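You operate a simulated robot arm through the tools that you are given. There is no shell and no other tool.

You run a simulated two-armed robot. Do the job below in one go: nothing can be reset, and whatever is moved stays where it is left.

## Task
Screw the brass plate down in the order on the card.
Fine: turn each of the four screws in to its stop.

The check looks at the end state, three seconds after you hand in, the way a careful person would. Anything else that was tipped, shoved, dropped, spilled or broken makes it a failure.

## Robot
Two 7-joint arms with fingered hands on one trunk that stands fixed in place. Base frame: the origin is at the foot of the trunk, x ahead of it, y to its left, z up. Lengths are in mm, angles in degrees, forces in N, time in s.
The left shoulder is at [40, 146, 1179], the right one opposite. With the tool pointing down near the work surface each hand reaches from about 280 to 720 mm from the base axis, measured 20 degrees to its own side. Payload 4 kg a hand.
The tool frame of a hand sits at the grasp point between the pads (the TCP): z along the fingers, y along the line on which they close. The tips reach 26 mm beyond it. Largest opening 148 mm; the body of the gripper starts 73 mm behind the TCP. The gripper is a hand of 3 fingers: y runs from the thumb to the fingers, the wrist lies at [0, 0, -224] in the tool frame, and closing takes about 1.5 s.
Orientation is that of the tool frame in the base frame, as a unit quaternion [w, x, y, z]. With the fingers straight down and closing along the base's y, the tool's x points along the base's -x, its y along +y and its z along -z.

## Interface
- The arms move only by the tool drive_tool. It takes "left_rows", "right_rows" or both (then of equal length, played together; a hand with none holds still); each is a list that holds one entry, the list of rows, each a list of 7 numbers: the opening, from 0 (shut) to 1 (fully open), then the shift along the tool's x, y, z in mm, then the turn, a rotation vector about the tool's x, y, z in degrees. In form: [[[hand, x, y, z, rx, ry, rz], ...]]. A call has 1 to 20 rows; each row shifts and turns the commanded pose from where the row before left it, along the tool's axes as they then stand. A row lasts 0.2 s, in which the tool goes at most 50 mm and 8.6 degrees; a call with a longer step from one row to the next is refused whole, and so is a gripper value outside its range. Where a pose cannot be reached the arm comes as near as it can. A force on the tool above 40 N (or 10 N above the force at the start of the call, whichever is more), or a blocked arm, ends the call early, and 0.2 s more pass. Each finger travels about 108 mm/s and halts on what it meets, pressing with about 25 N; the grip force reading is that of the motor and also rises with nothing between the fingers. The clock runs only during rows and for 0.2 s after the last one: add rows that do not move to give the fingers time. The reply holds the time, the measured pose of the TCP, the force on the tool along the base axes, the opening and the grip force, in the units named above and with some noise, with the torque about the TCP (base axes, N m) and any sound that the robot's microphone picked up.
- Cameras (640 x 400 px; columns grow to the right, rows downward): "scene" is now at [90.9, 49.1, 1404]; the picture's right is [0.57, -0.82, -0.00], its down [-0.49, -0.34, -0.81] and it looks along [0.66, 0.46, -0.59] (base axes); focal length 311 px, centre (320, 200). "left" rides on the left gripper at [-68, -39, -90] in its tool frame; the picture's right is [0.50, -0.87, 0.00], its down [0.66, 0.38, -0.65] and it looks along [0.57, 0.33, 0.76] (tool axes); focal length 222 px, centre (320, 200). "right" rides on the right gripper at [68, -39, -90] in its tool frame; the picture's right is [0.50, 0.87, 0.00], its down [-0.66, 0.38, -0.65] and it looks along [-0.57, 0.33, 0.76] (tool axes); focal length 222 px, centre (320, 200). There is no depth. A picture from a camera that has moved, and an enlarged one, comes with that camera's place and axes in the base frame and with its lens.
- snapshot(camera): a new picture of that camera. No time passes.
- slide_trunk(by): slides the trunk up (or, below 0, down) by that many mm; the arms and the scene camera ride with it, the base frame stays. It gives what a move gives, with no picture.
- hand_shape(shape, hand): the hand has 3 fingers and takes this shape, open, in about a second: jaw (thumb against the fingers, like two jaws); tri (thumb and two fingers); tip (a fingertip pinch); poke (one finger out to press); point (the index stretched); flat (the hand flat); cup (the hand cupped); fist (a fist). The gripper value then closes the fingers along that shape, each until it touches; the sizes above hold for jaw. It gives what a move gives, with no picture.
- turn_head(pan, tilt): turns the head with the scene camera to pan (to the left, within 86 degrees either way) and tilt (down, from -29 to 69), counted from straight ahead of the robot. It gives what a move gives.
- close_up(camera, box): a new picture of the part [left, top, right, bottom] of that camera's present view, enlarged. No time passes.
- hand_in(): hands the job in; it is judged then, once.

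Nothing tells you positions but the pictures and the camera data. Unless the task says otherwise, let go and move clear before handing in.

The tools are called after "Emit:" as name(argument=value, ...) on one line, values as JSON. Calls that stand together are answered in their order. drive_tool: Moves the arms, as the interface text tells. Its arguments: {"type":"object","properties":{"left_rows":{"type":"array"},"right_rows":{"type":"array"}},"required":[]} The other tools are called the same way: slide_trunk (by) slides the trunk up or down; hand_shape (shape, hand) gives the hand a shape; turn_head (pan, tilt) turns the head that bears the scene camera; snapshot (camera) takes a picture; close_up (camera, box) takes an enlarged picture of a part of a camera's view; hand_in () hands the job in.

At the start:

```text
t: 0.0
left_tool_pos: [389.2, 460.6, 1071.4]
left_ee_rot: [0.0, 0.0, 1.0, 0.001]
left_ft_force: [0.8, 0.5, 0.6]
left_wrist_torque: [-0.05, 0.0, 0.0]
left_gripper_width: 147.8
left_grip_force: 0.0
left_shape: jaw
right_tool_pos: [382.2, 23.4, 1053.1]
right_ee_rot: [0.0, 0.001, 1.0, 0.0]
right_ft_force: [0.7, -0.5, -0.2]
right_wrist_torque: [0.0, 0.02, 0.04]
right_gripper_width: 147.9
right_grip_force: 0.1
right_shape: jaw
trunk travel left (down, up): [-350.0, 156.0]
head pan, tilt: [35.0, 36.3]
```

scene: 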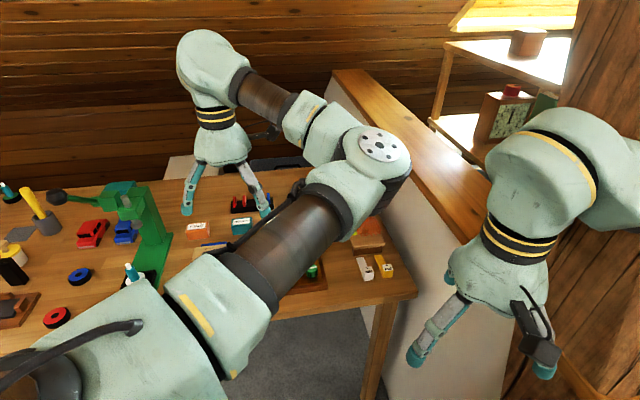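
right: 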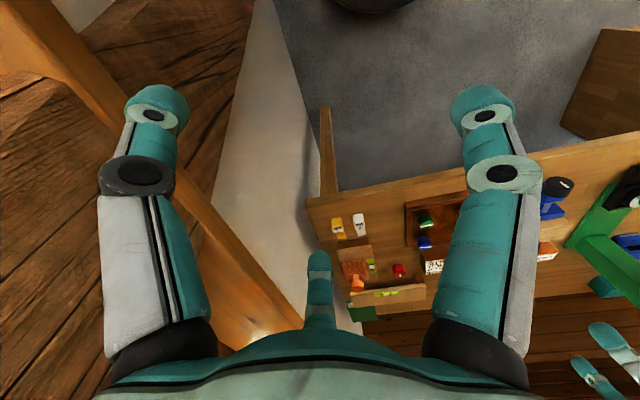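
left: 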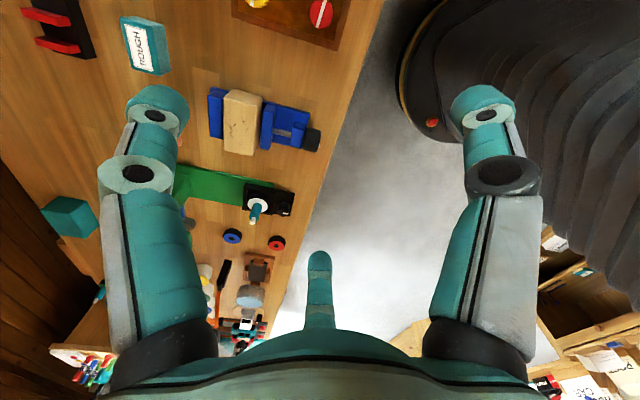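

I see a workbench to the robot's left-front with many items on it. I need to find the brass plate, the card and the screws, so I'll look around before moving anything.

Emit:
turn_head(pan=60, tilt=45)

Emit:
snapshot(camera="scene")

Emit:
close_up(camera="left", box=[160, 0, 400, 150])

Emit:
close_up(camera="right", box=[300, 150, 620, 350])

```text
t: 0.9
left_tool_pos: [390.3, 460.8, 1070.2]
left_ee_rot: [0.0, 0.0, 1.0, 0.001]
left_ft_force: [-0.5, 1.2, -0.8]
left_wrist_torque: [0.01, 0.0, 0.04]
left_gripper_width: 148.0
left_grip_force: 0.0
left_shape: jaw
right_tool_pos: [381.1, 22.9, 1051.5]
right_ee_rot: [0.001, 0.001, 1.0, 0.0]
right_ft_force: [0.0, 0.8, -1.2]
right_wrist_torque: [0.0, 0.01, 0.02]
right_gripper_width: 148.2
right_grip_force: 0.1
right_shape: jaw
trunk travel left (down, up): [-350.0, 156.0]
head pan, tilt: [60.0, 45.0]
```

```text
taken
camera scene: at [60.2, 69.3, 1391.2], right [0.87, -0.5, 0.0], down [-0.35, -0.61, -0.71], along [0.35, 0.61, -0.71], focal length 311 px, centre (320, 200)
```

scene: 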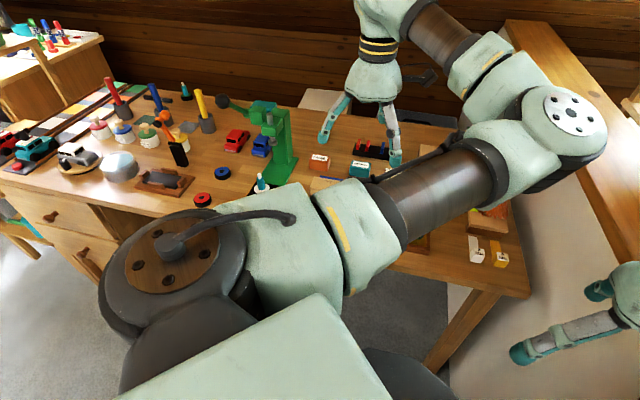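

```text
2.67 times, centred on (280, 75) of left
camera zoom: at [457.3, 421.4, 1161.9], right [-0.5, -0.87, 0.0], down [-0.66, 0.38, 0.65], along [-0.57, 0.33, -0.76], focal length 592 px, centre (427, 533)
```

zoom: 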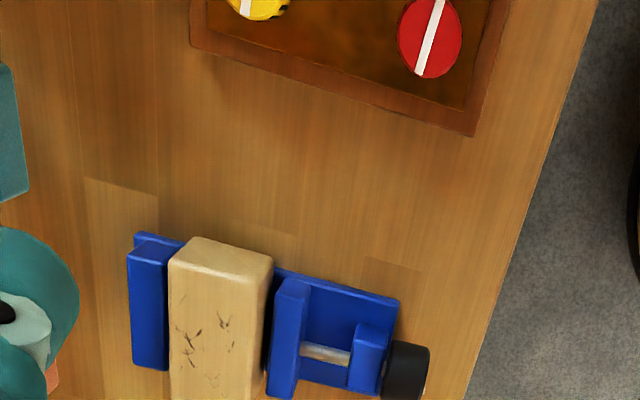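

```text
2.00 times, centred on (460, 250) of right
camera zoom: at [314.2, -14.4, 1141.7], right [-0.5, 0.87, 0.0], down [0.66, 0.38, 0.65], along [0.57, 0.33, -0.76], focal length 444 px, centre (40, 100)
```

zoom: 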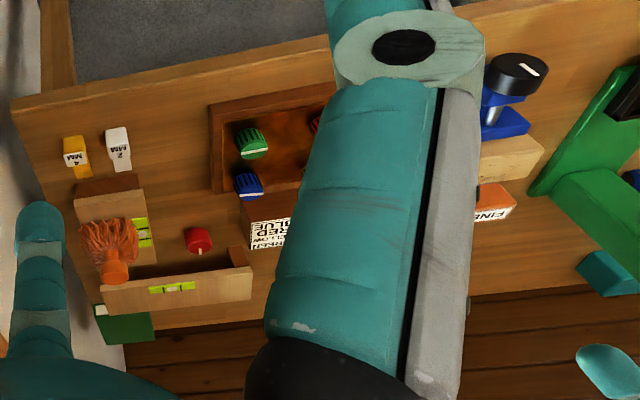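

I see a brown tray with coloured slotted knobs (green, blue, red, yellow), and a card reading something like "RED / BLUE / YELLOW…". I'll zoom in to read it.

Emit:
close_up(camera="right", box=[400, 240, 480, 290])

Emit:
close_up(camera="right", box=[380, 180, 480, 260])

Emit:
turn_head(pan=45, tilt=60)

Emit:
snapshot(camera="scene")

```text
8.00 times, centred on (440, 265) of right
camera zoom: at [314.2, -14.4, 1141.7], right [-0.5, 0.87, 0.0], down [0.66, 0.38, 0.65], along [0.57, 0.33, -0.76], focal length 1777 px, centre (-640, -320)
```

zoom: 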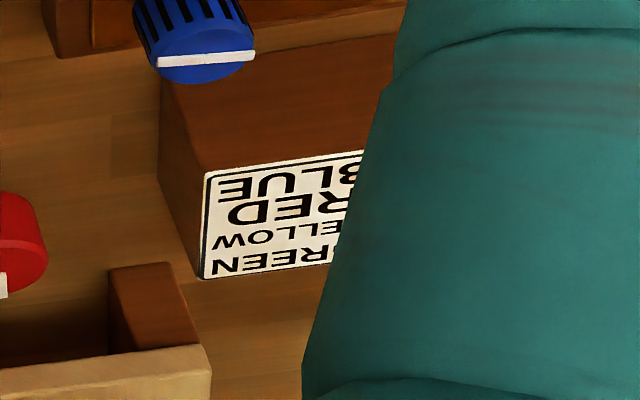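

```text
5.00 times, centred on (430, 220) of right
camera zoom: at [314.2, -14.4, 1141.7], right [-0.5, 0.87, 0.0], down [0.66, 0.38, 0.65], along [0.57, 0.33, -0.76], focal length 1111 px, centre (-230, 100)
```

zoom: 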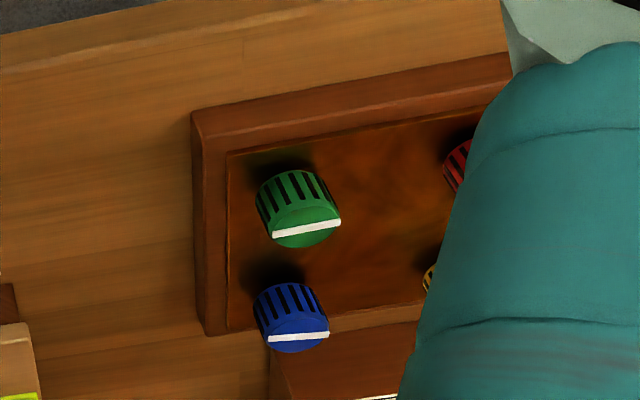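

```text
t: 1.7
left_tool_pos: [390.4, 460.6, 1071.0]
left_ee_rot: [0.0, 0.0, 1.0, 0.0]
left_ft_force: [0.0, 0.1, -0.2]
left_wrist_torque: [-0.02, -0.01, -0.01]
left_gripper_width: 147.6
left_grip_force: 0.0
left_shape: jaw
right_tool_pos: [382.1, 22.6, 1052.1]
right_ee_rot: [0.0, 0.0, 1.0, -0.001]
right_ft_force: [-0.1, 0.0, 0.2]
right_wrist_torque: [0.0, -0.03, -0.01]
right_gripper_width: 148.2
right_grip_force: 0.0
right_shape: jaw
trunk travel left (down, up): [-350.0, 156.0]
head pan, tilt: [45.0, 60.0]
```

```text
taken
camera scene: at [66.5, 46.2, 1371.7], right [0.71, -0.71, 0.0], down [-0.61, -0.61, -0.5], along [0.35, 0.35, -0.87], focal length 311 px, centre (320, 200)
```

scene: 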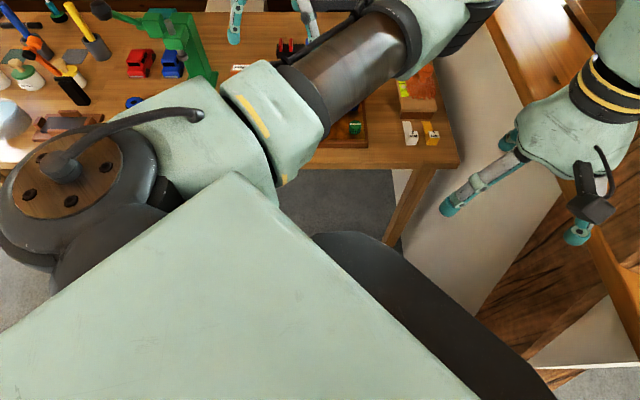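

The card reads, from its top line as seen from the robot's side, GREEN, YELLOW, RED, BLUE, with part of it hidden behind a finger. The tray is near (500, 440), z≈800. I'll move the right hand, as an observer only, to get a clear view of the card, the plate and the knobs.

Emit:
drive_tool(right_rows=[[[1, 0, 25, 0, 0, 0, 0], [1, 0, 25, 0, 0, 0, 0], [1, 0, 25, 0, 0, 0, 0], [1, 0, 25, 0, 0, 0, 0]]])

Emit:
snapshot(camera="right")

Emit:
turn_head(pan=45, tilt=35)

Emit:
snapshot(camera="scene")

```text
t: 2.7
left_tool_pos: [387.3, 465.5, 1069.6]
left_ee_rot: [0.0, -0.005, 1.0, -0.001]
left_ft_force: [0.0, 0.4, -0.6]
left_wrist_torque: [-0.03, -0.02, -0.01]
left_gripper_width: 147.9
left_grip_force: 0.0
left_shape: jaw
right_tool_pos: [381.6, 114.9, 1053.0]
right_ee_rot: [-0.003, 0.002, 1.0, -0.002]
right_ft_force: [-4.3, -6.9, -1.4]
right_wrist_torque: [1.3, -0.75, 0.07]
right_gripper_width: 147.8
right_grip_force: 0.0
right_shape: jaw
trunk travel left (down, up): [-350.0, 156.0]
head pan, tilt: [45.0, 60.0]
stopped in row 4 (right hand): the force on the tool passed its limit at 71 N (the readings are from after the stop); the commanded pose is now the measured one
```

```text
taken
camera right: at [315.1, 79.0, 1143.5], right [-0.5, 0.87, 0.0], down [0.66, 0.38, 0.65], along [0.56, 0.32, -0.76], focal length 222 px, centre (320, 200)
```

right: 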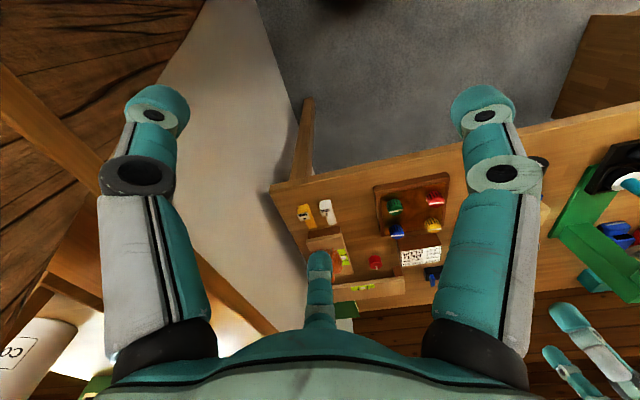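

```text
t: 3.6
left_tool_pos: [386.6, 464.9, 1070.5]
left_ee_rot: [0.001, -0.005, 1.0, 0.0]
left_ft_force: [0.4, -0.1, -0.5]
left_wrist_torque: [0.03, 0.0, 0.01]
left_gripper_width: 147.9
left_grip_force: 0.0
left_shape: jaw
right_tool_pos: [382.2, 114.6, 1053.7]
right_ee_rot: [-0.002, 0.003, 1.0, -0.002]
right_ft_force: [-9.1, -17.3, -0.1]
right_wrist_torque: [2.94, -1.55, 0.13]
right_gripper_width: 148.1
right_grip_force: 0.1
right_shape: jaw
trunk travel left (down, up): [-350.0, 156.0]
head pan, tilt: [45.0, 35.0]
```

```text
taken
camera scene: at [81.7, 61.1, 1405.9], right [0.71, -0.71, 0.0], down [-0.41, -0.41, -0.82], along [0.58, 0.58, -0.57], focal length 311 px, centre (320, 200)
```

scene: 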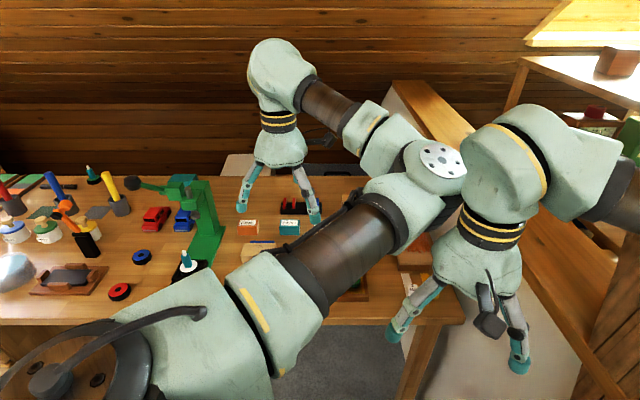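

The right hand nudged the left arm's elbow, so I'll back it off and then zoom in from there.

Emit:
drive_tool(right_rows=[[[1, 0, -20, 0, 0, 0, 0], [1, 0, -20, 0, 0, 0, 0]]])

Emit:
close_up(camera="right", box=[360, 170, 460, 270])

Emit:
snapshot(camera="left")

```text
t: 4.2
left_tool_pos: [387.8, 463.4, 1072.0]
left_ee_rot: [0.0, -0.005, 1.0, 0.0]
left_ft_force: [0.7, -0.2, -0.2]
left_wrist_torque: [0.01, 0.0, -0.01]
left_gripper_width: 147.7
left_grip_force: 0.0
left_shape: jaw
right_tool_pos: [381.2, 74.6, 1051.6]
right_ee_rot: [-0.003, 0.002, 1.0, -0.001]
right_ft_force: [0.2, -0.2, -0.5]
right_wrist_torque: [-0.01, 0.01, -0.01]
right_gripper_width: 148.0
right_grip_force: 0.0
right_shape: jaw
trunk travel left (down, up): [-350.0, 156.0]
head pan, tilt: [45.0, 35.0]
```

```text
4.00 times, centred on (410, 220) of right
camera zoom: at [313.9, 37.1, 1142.8], right [-0.5, 0.87, 0.0], down [0.66, 0.38, 0.65], along [0.56, 0.32, -0.76], focal length 888 px, centre (-40, 120)
```

zoom: 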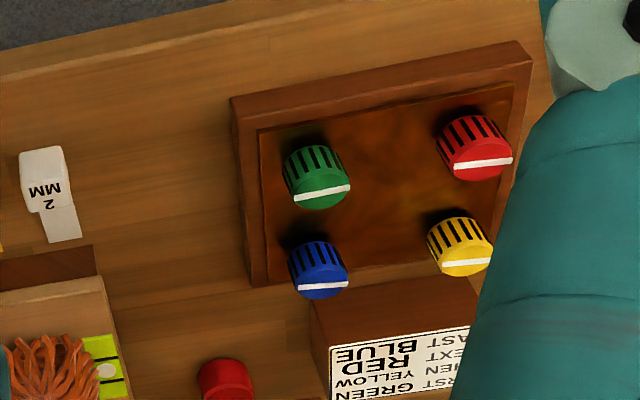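

```text
taken
camera left: at [455.5, 424.3, 1161.9], right [-0.49, -0.87, 0.0], down [-0.66, 0.37, 0.65], along [-0.57, 0.32, -0.76], focal length 222 px, centre (320, 200)
```

left: 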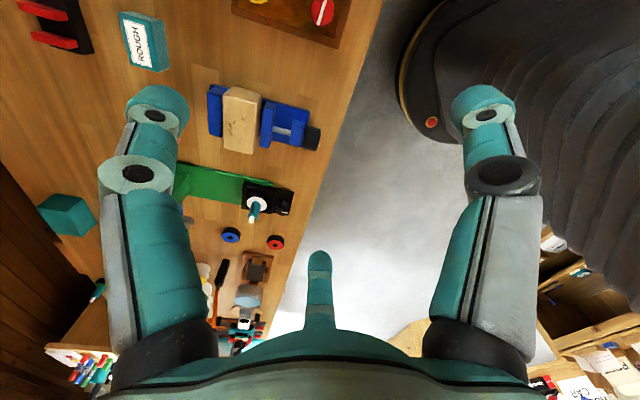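

The card is now legible: FIRST GREEN, THEN YELLOW, NEXT RED, LAST BLUE. By triangulation the knobs form a square of about 80 mm at roughly green (507,369), red (451,424), yellow (509,484) and blue (566,427), with tops near z≈812. Next I'll check the hand's finger layout.

Emit:
close_up(camera="scene", box=[200, 100, 360, 220])

Emit:
close_up(camera="scene", box=[360, 200, 560, 390])

Emit:
close_up(camera="scene", box=[120, 160, 440, 360])

```text
3.33 times, centred on (280, 160) of scene
camera zoom: at [81.6, 60.3, 1406.0], right [0.71, -0.71, 0.0], down [-0.41, -0.41, -0.82], along [0.58, 0.58, -0.57], focal length 1036 px, centre (453, 333)
```

zoom: 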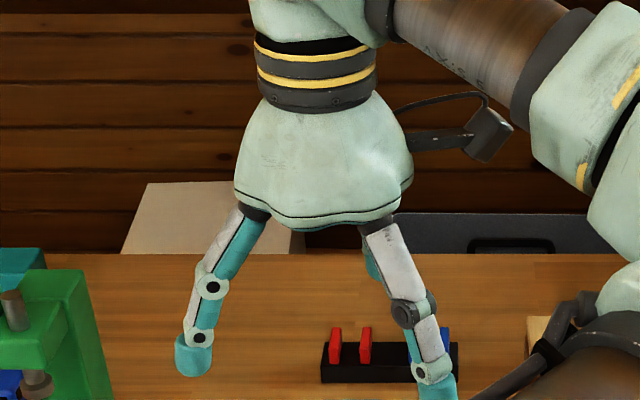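

```text
2.11 times, centred on (460, 295) of scene
camera zoom: at [81.6, 60.3, 1406.0], right [0.71, -0.71, 0.0], down [-0.41, -0.41, -0.82], along [0.58, 0.58, -0.57], focal length 654 px, centre (25, 0)
```

zoom: 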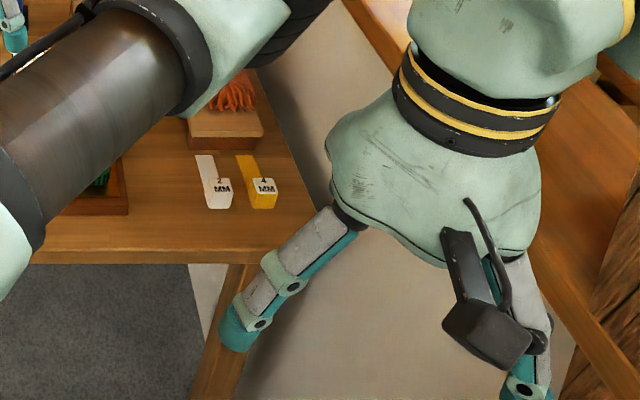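

```text
2.00 times, centred on (280, 260) of scene
camera zoom: at [81.6, 60.3, 1406.0], right [0.71, -0.71, 0.0], down [-0.41, -0.41, -0.82], along [0.58, 0.58, -0.57], focal length 622 px, centre (400, 80)
```

zoom: 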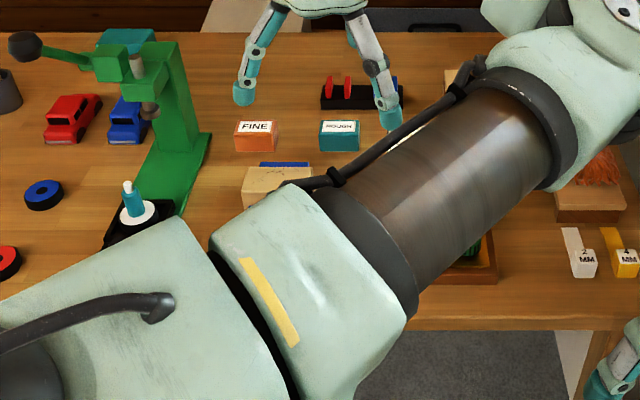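

The hand has three fingers spaced 120° apart around the axis, which works like a chuck for knobs. I'll move the right arm out of the left elbow's way and partly close the left hand in the air to see how the fingers move.

Emit:
drive_tool(left_rows=[[[0.4, 0, 0, 0, 0, 0, 0], [0.4, 0, 0, 0, 0, 0, 0], [0.4, 0, 0, 0, 0, 0, 0], [0.4, 0, 0, 0, 0, 0, 0], [0.4, 0, 0, 0, 0, 0, 0], [0.4, 0, 0, 0, 0, 0, 0]]], right_rows=[[[1, 0, -20, 0, 0, 0, 0], [1, 0, -20, 0, 0, 0, 0], [1, 0, -20, 0, 0, 0, 0], [1, 0, -20, 0, 0, 0, 0], [1, 0, -20, 0, 0, 0, 0], [1, 0, 0, 0, 0, 0, 0]]])

Emit:
snapshot(camera="left")

Emit:
close_up(camera="scene", box=[200, 100, 360, 220])

Emit:
snapshot(camera="right")

```text
t: 5.6
left_tool_pos: [388.1, 464.4, 1071.0]
left_ee_rot: [0.001, -0.005, 1.0, 0.0]
left_ft_force: [-0.8, 0.2, 0.0]
left_wrist_torque: [0.02, 0.02, -0.02]
left_gripper_width: 59.7
left_grip_force: 0.0
left_shape: jaw
right_tool_pos: [381.5, -24.2, 1054.5]
right_ee_rot: [-0.002, 0.003, 1.0, -0.002]
right_ft_force: [-0.1, -0.4, 0.5]
right_wrist_torque: [0.01, -0.01, 0.0]
right_gripper_width: 148.3
right_grip_force: 0.0
right_shape: jaw
trunk travel left (down, up): [-350.0, 156.0]
head pan, tilt: [45.0, 35.0]
```

```text
taken
camera left: at [455.5, 425.8, 1161.3], right [-0.49, -0.87, 0.0], down [-0.66, 0.37, 0.65], along [-0.57, 0.32, -0.76], focal length 222 px, centre (320, 200)
```

left: 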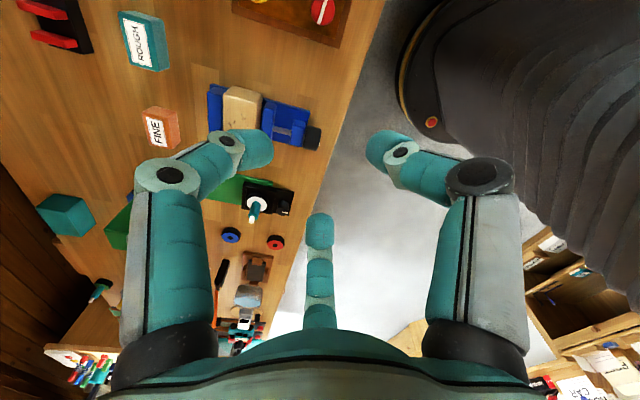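

```text
3.33 times, centred on (280, 160) of scene
camera zoom: at [81.8, 61.9, 1405.9], right [0.71, -0.71, 0.0], down [-0.41, -0.41, -0.82], along [0.58, 0.58, -0.57], focal length 1036 px, centre (453, 333)
```

zoom: 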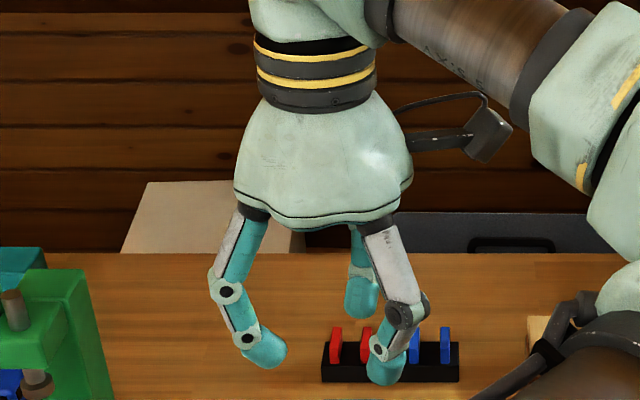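

```text
taken
camera right: at [314.2, -61.5, 1144.8], right [-0.5, 0.87, 0.0], down [0.66, 0.38, 0.65], along [0.56, 0.32, -0.76], focal length 222 px, centre (320, 200)
```

right: 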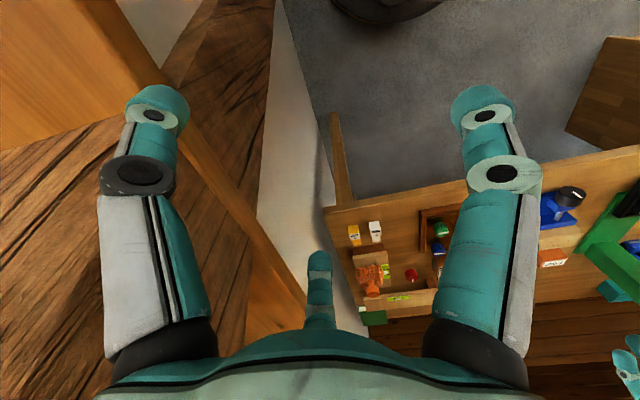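

The fingers curl radially and stay symmetric, and the tips stay about 25 mm below the TCP. I'll move the left hand above the plate for a close inspection and take the right arm further away.

Emit:
drive_tool(left_rows=[[[0.5, -12, -4, 3, 0, 0, 0], [0.5, -12, -4, 3, 0, 0, 0], [0.5, -12, -4, 3, 0, 0, 0], [0.5, -12, -4, 3, 0, 0, 0], [0.5, -12, -4, 3, 0, 0, 0], [0.5, -12, -4, 3, 0, 0, 0], [0.5, -12, -4, 3, 0, 0, 0], [0.5, -12, -4, 3, 0, 0, 0], [0.5, -12, -3, 3, 0, 0, 0], [0.5, -12, -3, 3, 0, 0, 0]]], right_rows=[[[1, 0, -10, 0, 0, 0, 0], [1, 0, -10, 0, 0, 0, 0], [1, 0, -10, 0, 0, 0, 0], [1, 0, -10, 0, 0, 0, 0], [1, 0, -10, 0, 0, 0, 0], [1, 0, -10, 0, 0, 0, 0], [1, 0, -10, 0, 0, 0, 0], [1, 0, -10, 0, 0, 0, 0], [1, 0, 0, 0, 0, 0, 0], [1, 0, 0, 0, 0, 0, 0]]])

Emit:
snapshot(camera="left")

Emit:
snapshot(camera="scene")

```text
t: 7.8
left_tool_pos: [509.6, 426.3, 1040.4]
left_ee_rot: [0.0, -0.005, 1.0, -0.001]
left_ft_force: [-0.3, 0.5, -0.5]
left_wrist_torque: [0.0, -0.03, 0.0]
left_gripper_width: 73.5
left_grip_force: 0.1
left_shape: jaw
right_tool_pos: [381.6, -104.3, 1053.2]
right_ee_rot: [-0.003, 0.002, 1.0, -0.002]
right_ft_force: [-0.1, 1.0, 1.0]
right_wrist_torque: [-0.04, -0.01, 0.03]
right_gripper_width: 147.9
right_grip_force: 0.0
right_shape: jaw
trunk travel left (down, up): [-350.0, 156.0]
head pan, tilt: [45.0, 35.0]
```

```text
taken
camera left: at [575.8, 388.3, 1131.7], right [-0.49, -0.87, 0.0], down [-0.66, 0.37, 0.65], along [-0.57, 0.32, -0.76], focal length 222 px, centre (320, 200)
```

left: 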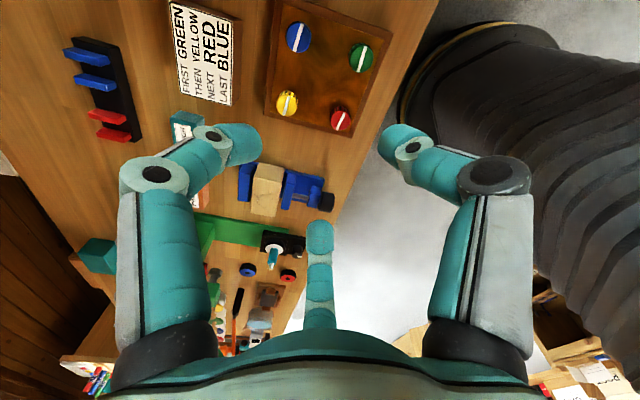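

```text
taken
camera scene: at [82.0, 61.2, 1406.0], right [0.71, -0.71, 0.0], down [-0.41, -0.41, -0.82], along [0.58, 0.58, -0.57], focal length 311 px, centre (320, 200)
```

scene: 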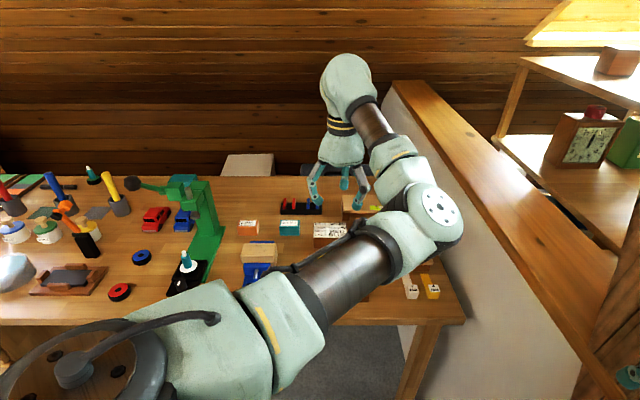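

The card is clear: FIRST GREEN, THEN YELLOW, NEXT RED, LAST BLUE. I'll zoom in on the plate for precise localisation.

Emit:
close_up(camera="left", box=[248, 0, 408, 100])

Emit:
close_up(camera="left", box=[280, 10, 344, 50])

Emit:
close_up(camera="left", box=[328, 30, 392, 70])

Emit:
close_up(camera="scene", box=[260, 160, 480, 300])

```text
4.00 times, centred on (328, 50) of left
camera zoom: at [575.8, 388.3, 1131.7], right [-0.49, -0.87, 0.0], down [-0.66, 0.37, 0.65], along [-0.57, 0.32, -0.76], focal length 888 px, centre (288, 800)
```

zoom: 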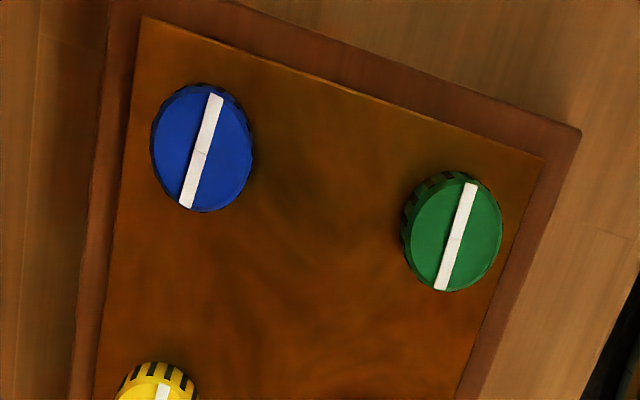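

```text
10.00 times, centred on (312, 30) of left
camera zoom: at [575.8, 388.3, 1131.7], right [-0.49, -0.87, 0.0], down [-0.66, 0.37, 0.65], along [-0.57, 0.32, -0.76], focal length 2221 px, centre (400, 1900)
```

zoom: 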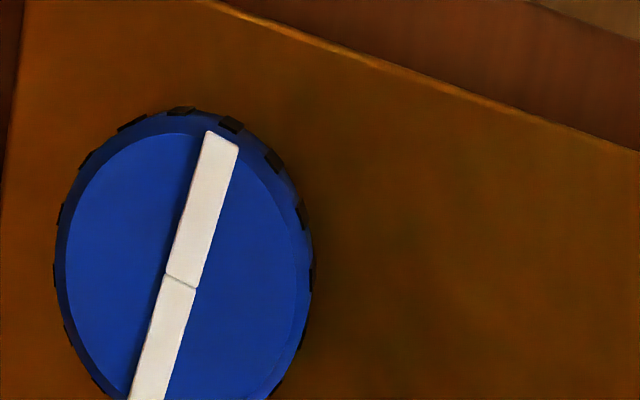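

```text
10.00 times, centred on (360, 50) of left
camera zoom: at [575.8, 388.3, 1131.7], right [-0.49, -0.87, 0.0], down [-0.66, 0.37, 0.65], along [-0.57, 0.32, -0.76], focal length 2221 px, centre (-80, 1700)
```

zoom: 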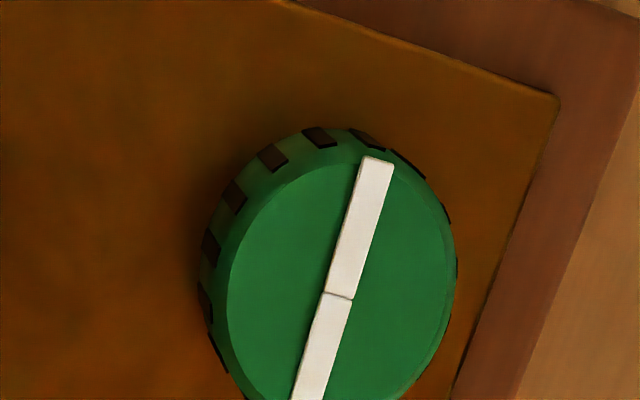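

```text
2.86 times, centred on (370, 230) of scene
camera zoom: at [82.0, 61.2, 1406.0], right [0.71, -0.71, 0.0], down [-0.41, -0.41, -0.82], along [0.58, 0.58, -0.57], focal length 888 px, centre (177, 114)
```

zoom: 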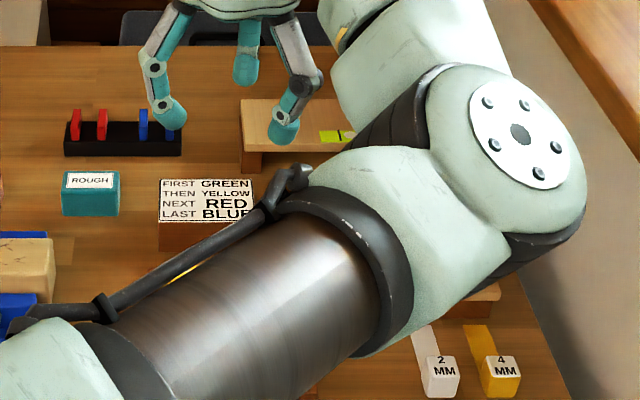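

By stereo, green's top centre is near (508, 367, 812), blue's is near (565, 424, 812), and the plate surface is at z≈784, so the knobs stand proud by several mm. I'll get accurate views of red and yellow, then test the wrist's yaw range up high.

Emit:
close_up(camera="left", box=[256, 85, 320, 125])

Emit:
close_up(camera="left", box=[308, 100, 372, 140])

Emit:
drive_tool(left_rows=[[[0.22, 0, 0, 0, 0, 0, -8.5], [0.22, 0, 0, 0, 0, 0, -8.5], [0.22, 0, 0, 0, 0, 0, -8.5], [0.22, 0, 0, 0, 0, 0, -8.5], [0.22, 0, 0, 0, 0, 0, -8.5], [0.22, 0, 0, 0, 0, 0, -8.5], [0.22, 0, 0, 0, 0, 0, -8.5], [0.22, 0, 0, 0, 0, 0, -8.5], [0.22, 0, 0, 0, 0, 0, -8.5], [0.22, 0, 0, 0, 0, 0, -8.5]]])

Emit:
snapshot(camera="left")

Emit:
snapshot(camera="scene")

```text
10.00 times, centred on (288, 105) of left
camera zoom: at [575.8, 388.3, 1131.7], right [-0.49, -0.87, 0.0], down [-0.66, 0.37, 0.65], along [-0.57, 0.32, -0.76], focal length 2221 px, centre (640, 1150)
```

zoom: 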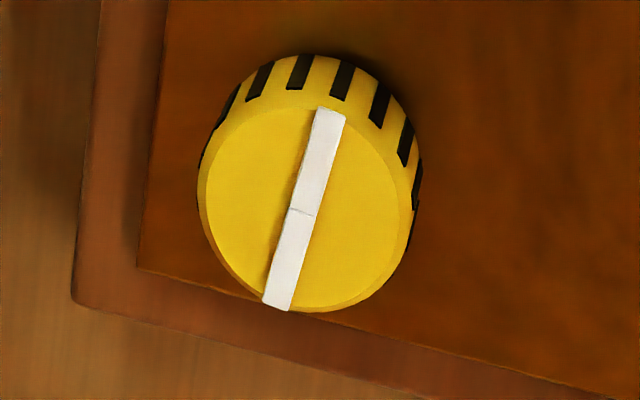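

```text
10.00 times, centred on (340, 120) of left
camera zoom: at [575.8, 388.3, 1131.7], right [-0.49, -0.87, 0.0], down [-0.66, 0.37, 0.65], along [-0.57, 0.32, -0.76], focal length 2221 px, centre (120, 1000)
```

zoom: 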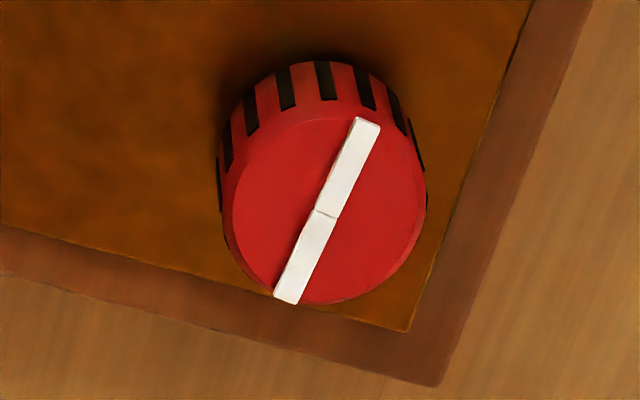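

```text
t: 10.0
left_tool_pos: [353.3, 437.6, 1056.2]
left_ee_rot: [0.001, -0.679, 0.734, -0.001]
left_ft_force: [0.1, 0.3, 0.1]
left_wrist_torque: [-0.03, 0.01, 0.0]
left_gripper_width: 32.9
left_grip_force: 0.1
left_shape: jaw
left hand out of reach, approached as far as the arm can: row 6, 7, 8, 9, 10
right_tool_pos: [380.0, -105.3, 1054.7]
right_ee_rot: [-0.002, 0.003, 1.0, -0.002]
right_ft_force: [0.0, 0.1, -0.1]
right_wrist_torque: [-0.01, -0.03, 0.02]
right_gripper_width: 147.9
right_grip_force: 0.1
right_shape: jaw
trunk travel left (down, up): [-350.0, 156.0]
head pan, tilt: [45.0, 35.0]
```

```text
taken
camera left: at [397.2, 502.1, 1146.7], right [0.82, -0.57, 0.0], down [-0.43, -0.62, 0.65], along [-0.37, -0.54, -0.76], focal length 222 px, centre (320, 200)
```

left: 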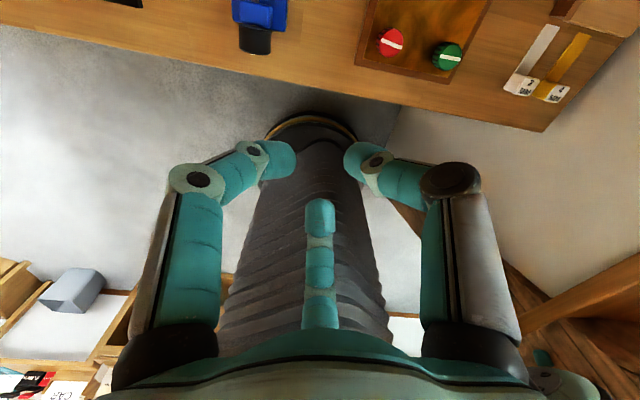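

```text
taken
camera scene: at [80.8, 61.5, 1406.0], right [0.71, -0.71, 0.0], down [-0.41, -0.41, -0.82], along [0.58, 0.58, -0.57], focal length 311 px, centre (320, 200)
```

scene: 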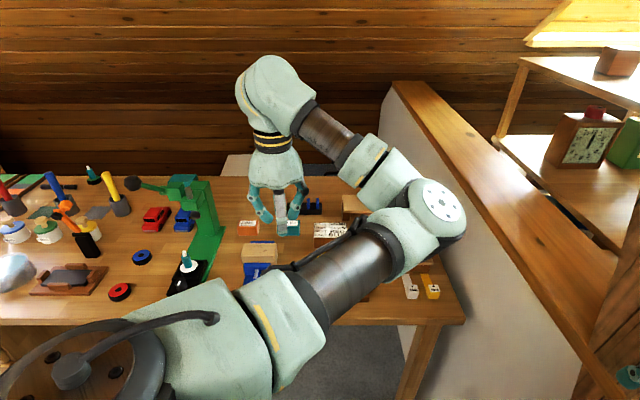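

Yaw of about −45° is the limit at this spot: beyond it the arm drifts away, so I must stay inside that. I'll rotate back and probe the other direction, still up high.

Emit:
drive_tool(left_rows=[[[0.22, 0, 0, 0, 0, 0, 8.5], [0.22, 0, 0, 0, 0, 0, 8.5], [0.22, 0, 0, 0, 0, 0, 8.5], [0.22, 0, 0, 0, 0, 0, 8.5], [0.22, 0, 0, 0, 0, 0, 8.5], [0.22, 0, 0, 0, 0, 0, 8.5], [0.22, 0, 0, 0, 0, 0, 8.5], [0.22, 0, 0, 0, 0, 0, 8.5], [0.22, 0, 0, 0, 0, 0, 8.5], [0.22, 0, 0, 0, 0, 0, 8.5]]])

Emit:
snapshot(camera="left")

```text
t: 12.2
left_tool_pos: [355.4, 438.8, 1055.1]
left_ee_rot: [0.0, -0.004, 1.0, 0.001]
left_ft_force: [-0.5, -0.3, 1.3]
left_wrist_torque: [0.01, -0.02, -0.02]
left_gripper_width: 32.9
left_grip_force: 0.0
left_shape: jaw
right_tool_pos: [380.7, -106.0, 1053.9]
right_ee_rot: [-0.003, 0.003, 1.0, -0.002]
right_ft_force: [0.6, 0.4, -0.3]
right_wrist_torque: [-0.03, -0.01, 0.02]
right_gripper_width: 147.7
right_grip_force: 0.0
right_shape: jaw
trunk travel left (down, up): [-350.0, 156.0]
head pan, tilt: [45.0, 35.0]
```

```text
taken
camera left: at [422.4, 398.9, 1146.2], right [-0.49, -0.87, 0.0], down [-0.66, 0.37, 0.65], along [-0.57, 0.32, -0.76], focal length 222 px, centre (320, 200)
```

left: 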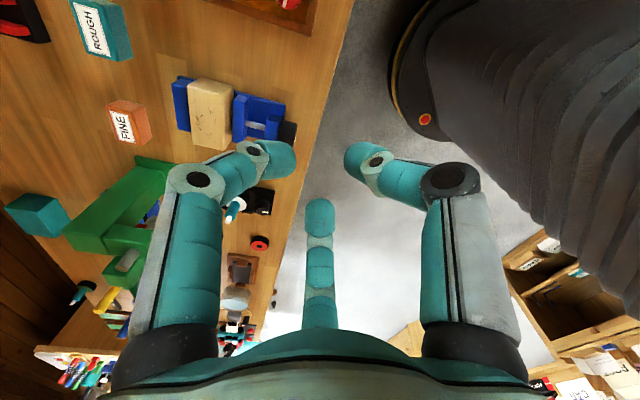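

Out-of-reach commands shift the pose permanently, so I need to avoid them. Next I'll go above the green knob at z≈900 and probe the positive yaw range there.

Emit:
drive_tool(left_rows=[[[0.4, -12.7, -6.1, 12.9, 0, 0, 0], [0.4, -12.7, -6.1, 12.9, 0, 0, 0], [0.4, -12.7, -6.1, 12.9, 0, 0, 0], [0.4, -12.7, -6.1, 12.9, 0, 0, 0], [0.4, -12.7, -6.1, 12.9, 0, 0, 0], [0.4, -12.7, -6.1, 12.9, 0, 0, 0], [0.4, -12.7, -6.1, 12.9, 0, 0, 0], [0.4, -12.7, -6.1, 12.9, 0, 0, 0], [0.4, -12.7, -6.1, 12.9, 0, 0, 0], [0.4, -12.7, -6.1, 12.9, 0, 0, 0], [0.4, -12.7, -6.1, 12.9, 0, 0, 0], [0.4, -12.7, -6.1, 12.9, 0, 0, 0], [0.4, 0, 0, 0, 0, 0, 0]]])

Emit:
snapshot(camera="left")

Emit:
snapshot(camera="scene")

```text
t: 15.0
left_tool_pos: [509.0, 365.5, 900.8]
left_ee_rot: [0.0, -0.005, 1.0, 0.0]
left_ft_force: [0.1, -0.4, -0.8]
left_wrist_torque: [0.0, 0.02, 0.0]
left_gripper_width: 58.6
left_grip_force: 0.0
left_shape: jaw
right_tool_pos: [382.2, -104.9, 1054.5]
right_ee_rot: [-0.003, 0.003, 1.0, -0.002]
right_ft_force: [1.0, -1.0, 0.4]
right_wrist_torque: [-0.01, 0.0, 0.03]
right_gripper_width: 148.3
right_grip_force: 0.1
right_shape: jaw
trunk travel left (down, up): [-350.0, 156.0]
head pan, tilt: [45.0, 35.0]
```

```text
taken
camera left: at [575.9, 327.5, 991.2], right [-0.49, -0.87, 0.0], down [-0.66, 0.37, 0.65], along [-0.57, 0.32, -0.76], focal length 222 px, centre (320, 200)
```

left: 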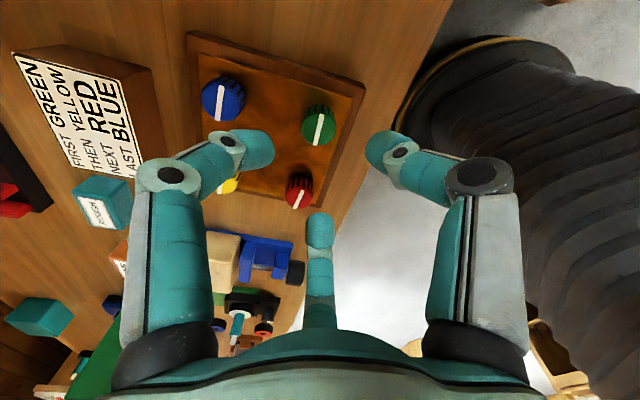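

```text
taken
camera scene: at [81.5, 61.1, 1406.0], right [0.71, -0.71, 0.0], down [-0.41, -0.41, -0.82], along [0.58, 0.58, -0.57], focal length 311 px, centre (320, 200)
```

scene: 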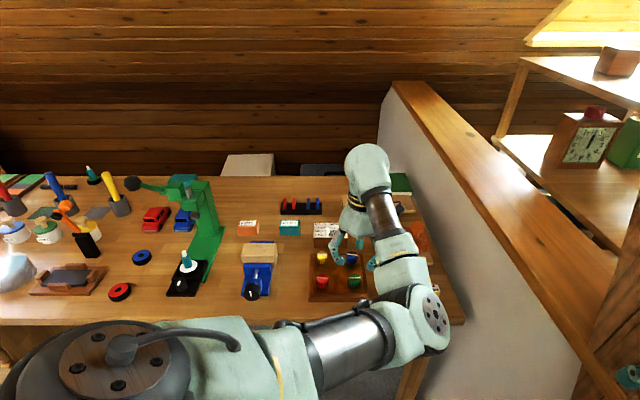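

The scene camera can now see the plate directly. I'll take close-ups from both cameras to refine the knob positions.

Emit:
close_up(camera="scene", box=[296, 240, 376, 290])

Emit:
close_up(camera="scene", box=[290, 200, 450, 340])

Emit:
close_up(camera="left", box=[288, 95, 352, 135])

Emit:
close_up(camera="left", box=[190, 60, 350, 160])

```text
8.00 times, centred on (336, 265) of scene
camera zoom: at [81.5, 61.1, 1406.0], right [0.71, -0.71, 0.0], down [-0.41, -0.41, -0.82], along [0.58, 0.58, -0.57], focal length 2486 px, centre (192, -320)
```

zoom: 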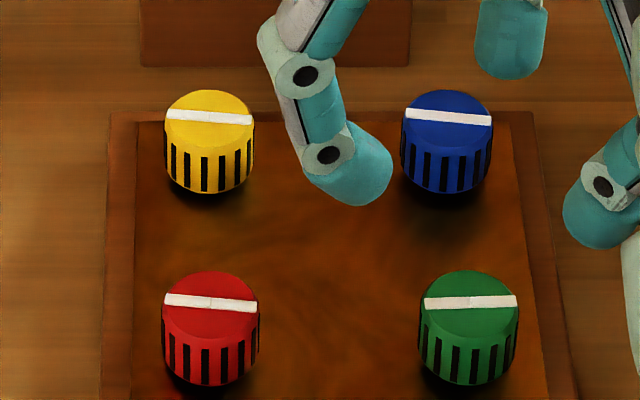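

```text
2.86 times, centred on (370, 270) of scene
camera zoom: at [81.5, 61.1, 1406.0], right [0.71, -0.71, 0.0], down [-0.41, -0.41, -0.82], along [0.58, 0.58, -0.57], focal length 888 px, centre (177, 0)
```

zoom: 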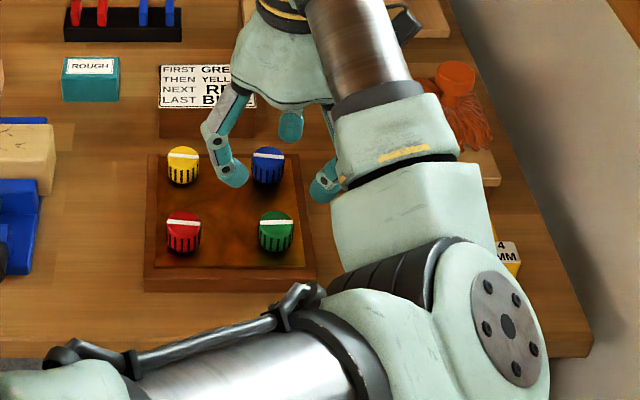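

```text
10.00 times, centred on (320, 115) of left
camera zoom: at [575.9, 327.5, 991.2], right [-0.49, -0.87, 0.0], down [-0.66, 0.37, 0.65], along [-0.57, 0.32, -0.76], focal length 2221 px, centre (320, 1050)
```

zoom: 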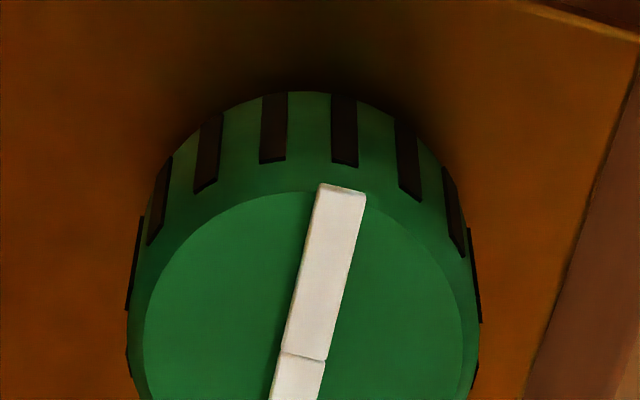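

```text
4.00 times, centred on (270, 110) of left
camera zoom: at [575.9, 327.5, 991.2], right [-0.49, -0.87, 0.0], down [-0.66, 0.37, 0.65], along [-0.57, 0.32, -0.76], focal length 888 px, centre (520, 560)
```

zoom: 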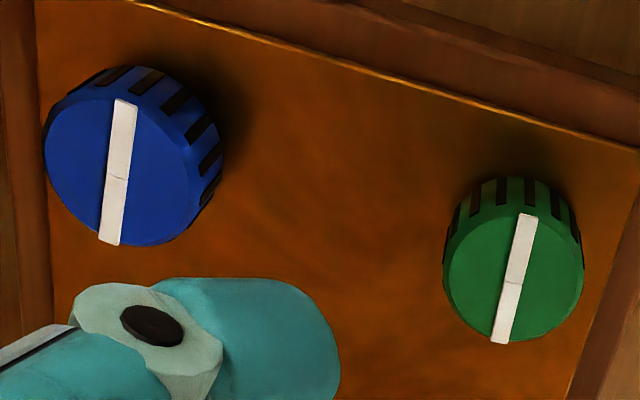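

The scene and left cameras agree on a square of exactly 80 mm: green (508,366), red (451,423), yellow (508,479), blue (564,423), with tops at z≈810 and the plate at z≈782. Next I'll probe positive yaw in small steps at this height.

Emit:
drive_tool(left_rows=[[[0.4, 0, 0, 0, 0, 0, 8.5], [0.4, 0, 0, 0, 0, 0, 8.5], [0.4, 0, 0, 0, 0, 0, 8.5], [0.4, 0, 0, 0, 0, 0, 8.5], [0.4, 0, 0, 0, 0, 0, 8.5], [0.4, 0, 0, 0, 0, 0, 8.5]]])

```text
t: 16.4
left_tool_pos: [508.6, 364.6, 900.0]
left_ee_rot: [0.0, 0.428, 0.904, 0.0]
left_ft_force: [0.7, 0.7, 0.0]
left_wrist_torque: [-0.05, 0.06, 0.03]
left_gripper_width: 58.7
left_grip_force: 0.0
left_shape: jaw
right_tool_pos: [379.9, -105.5, 1053.9]
right_ee_rot: [-0.002, 0.002, 1.0, -0.001]
right_ft_force: [0.4, -0.8, 0.5]
right_wrist_torque: [-0.03, -0.01, 0.0]
right_gripper_width: 148.0
right_grip_force: 0.1
right_shape: jaw
trunk travel left (down, up): [-350.0, 156.0]
head pan, tilt: [45.0, 35.0]
```

Emit:
drive_tool(left_rows=[[[0.4, 0, 0, 0, 0, 0, 8.5], [0.4, 0, 0, 0, 0, 0, 8.5], [0.4, 0, 0, 0, 0, 0, 8.5], [0.4, 0, 0, 0, 0, 0, 8.5], [0.4, 0, 0, 0, 0, 0, 8.5]]])

Emit:
snapshot(camera="scene")

```text
t: 17.6
left_tool_pos: [507.8, 367.0, 900.3]
left_ee_rot: [0.0, 0.726, 0.688, 0.001]
left_ft_force: [0.1, 0.0, 0.6]
left_wrist_torque: [0.01, 0.01, 0.02]
left_gripper_width: 58.8
left_grip_force: 0.0
left_shape: jaw
right_tool_pos: [381.5, -105.5, 1054.1]
right_ee_rot: [-0.003, 0.003, 1.0, -0.002]
right_ft_force: [-0.5, -0.9, 0.4]
right_wrist_torque: [0.04, 0.0, -0.01]
right_gripper_width: 147.9
right_grip_force: 0.0
right_shape: jaw
trunk travel left (down, up): [-350.0, 156.0]
head pan, tilt: [45.0, 35.0]
```

```text
taken
camera scene: at [81.7, 61.1, 1406.0], right [0.71, -0.71, 0.0], down [-0.41, -0.41, -0.82], along [0.58, 0.58, -0.57], focal length 311 px, centre (320, 200)
```

scene: 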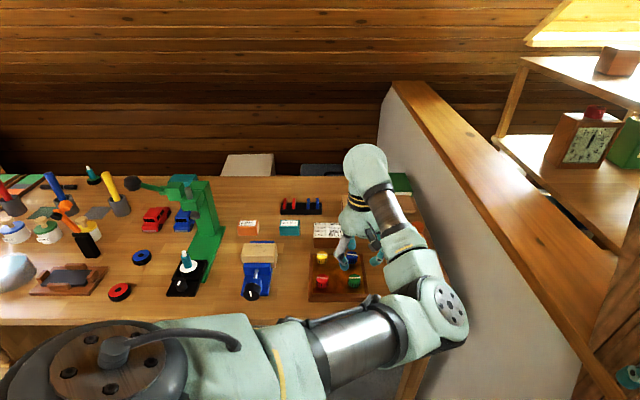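

Emit:
drive_tool(left_rows=[[[0.4, 0, 0, 0, 0, 0, 8.5], [0.4, 0, 0, 0, 0, 0, 8.5], [0.4, 0, 0, 0, 0, 0, 8.5], [0.4, 0, 0, 0, 0, 0, 8.5], [0.4, 0, 0, 0, 0, 0, 8.5]]])

```text
t: 18.8
left_tool_pos: [507.7, 365.8, 900.1]
left_ee_rot: [0.001, 0.926, 0.378, 0.001]
left_ft_force: [-0.1, -0.1, -0.3]
left_wrist_torque: [-0.02, 0.03, 0.01]
left_gripper_width: 58.8
left_grip_force: 0.1
left_shape: jaw
right_tool_pos: [381.2, -104.3, 1054.3]
right_ee_rot: [-0.004, 0.003, 1.0, -0.002]
right_ft_force: [-0.4, -0.2, 0.7]
right_wrist_torque: [0.01, 0.04, 0.01]
right_gripper_width: 147.5
right_grip_force: 0.0
right_shape: jaw
trunk travel left (down, up): [-350.0, 156.0]
head pan, tilt: [45.0, 35.0]
```

Emit:
drive_tool(left_rows=[[[0.4, 0, 0, 0, 0, 0, 8.5], [0.4, 0, 0, 0, 0, 0, 8.5], [0.4, 0, 0, 0, 0, 0, 8.5], [0.4, 0, 0, 0, 0, 0, 8.5]]])

Emit:
snapshot(camera="scene")

Emit:
snapshot(camera="left")

```text
t: 19.8
left_tool_pos: [506.5, 365.9, 901.0]
left_ee_rot: [0.0, 0.996, 0.091, 0.0]
left_ft_force: [-0.1, 0.2, 1.1]
left_wrist_torque: [0.0, 0.02, 0.0]
left_gripper_width: 58.7
left_grip_force: 0.2
left_shape: jaw
right_tool_pos: [381.7, -105.5, 1053.9]
right_ee_rot: [-0.003, 0.003, 1.0, -0.002]
right_ft_force: [0.3, 0.4, 0.2]
right_wrist_torque: [0.04, 0.02, 0.0]
right_gripper_width: 147.8
right_grip_force: 0.0
right_shape: jaw
trunk travel left (down, up): [-350.0, 156.0]
head pan, tilt: [45.0, 35.0]
```

```text
taken
camera scene: at [81.7, 61.1, 1406.0], right [0.71, -0.71, 0.0], down [-0.41, -0.41, -0.82], along [0.58, 0.58, -0.57], focal length 311 px, centre (320, 200)
```

scene: 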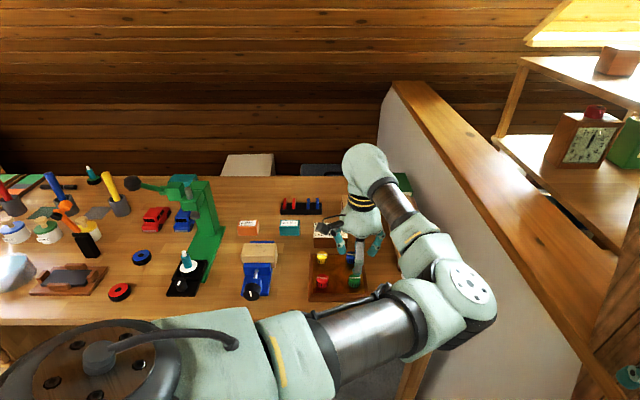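

```text
taken
camera left: at [434.1, 391.9, 991.5], right [0.34, 0.94, 0.0], down [0.71, -0.25, 0.65], along [0.62, -0.22, -0.76], focal length 222 px, centre (320, 200)
```

left: 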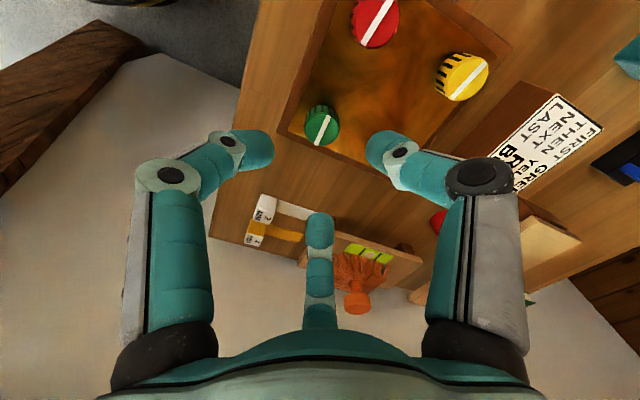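

Yaw has reached +170° without drifting, so the usable range is at least −40° to +170°. I'll move the right arm further away from the left elbow, probe a bit more yaw, then plan the grip.

Emit:
drive_tool(right_rows=[[[1, 0, -20, 0, 0, 0, 0], [1, 0, -20, 0, 0, 0, 0], [1, 0, -20, 0, 0, 0, 0], [1, 0, -20, 0, 0, 0, 0], [1, 0, -20, 0, 0, 0, 0], [1, 0, -20, 0, 0, 0, 0], [1, 0, -20, 0, 0, 0, 0]]])

Emit:
drive_tool(left_rows=[[[0.4, 0, 0, 0, 0, 0, 8.5], [0.4, 0, 0, 0, 0, 0, 8.5], [0.4, 0, 0, 0, 0, 0, 8.5]]])

```text
t: 20.5
left_tool_pos: [506.7, 369.3, 899.2]
left_ee_rot: [0.002, 0.996, 0.091, 0.001]
left_ft_force: [-0.9, -0.6, -0.5]
left_wrist_torque: [0.01, 0.03, -0.02]
left_gripper_width: 58.8
left_grip_force: 0.0
left_shape: jaw
right_tool_pos: [377.2, -145.3, 1056.7]
right_ee_rot: [-0.003, -0.017, 1.0, -0.001]
right_ft_force: [-10.7, 37.0, 0.3]
right_wrist_torque: [-1.64, -0.5, 2.46]
right_gripper_width: 148.0
right_grip_force: 0.1
right_shape: jaw
trunk travel left (down, up): [-350.0, 156.0]
head pan, tilt: [45.0, 35.0]
stopped in row 3 (right hand): the force on the tool passed its limit at 48 N (the readings are from after the stop); the commanded pose is now the measured one
```

```text
t: 21.3
left_tool_pos: [506.3, 370.9, 899.6]
left_ee_rot: [0.003, 0.991, -0.132, 0.003]
left_ft_force: [0.1, -0.6, 0.1]
left_wrist_torque: [0.01, 0.03, -0.01]
left_gripper_width: 58.8
left_grip_force: 0.1
left_shape: jaw
right_tool_pos: [378.2, -146.0, 1056.5]
right_ee_rot: [-0.003, -0.01, 1.0, -0.002]
right_ft_force: [-14.9, 36.4, -0.7]
right_wrist_torque: [-1.53, -0.61, 2.5]
right_gripper_width: 147.9
right_grip_force: 0.2
right_shape: jaw
trunk travel left (down, up): [-350.0, 156.0]
head pan, tilt: [45.0, 35.0]
```

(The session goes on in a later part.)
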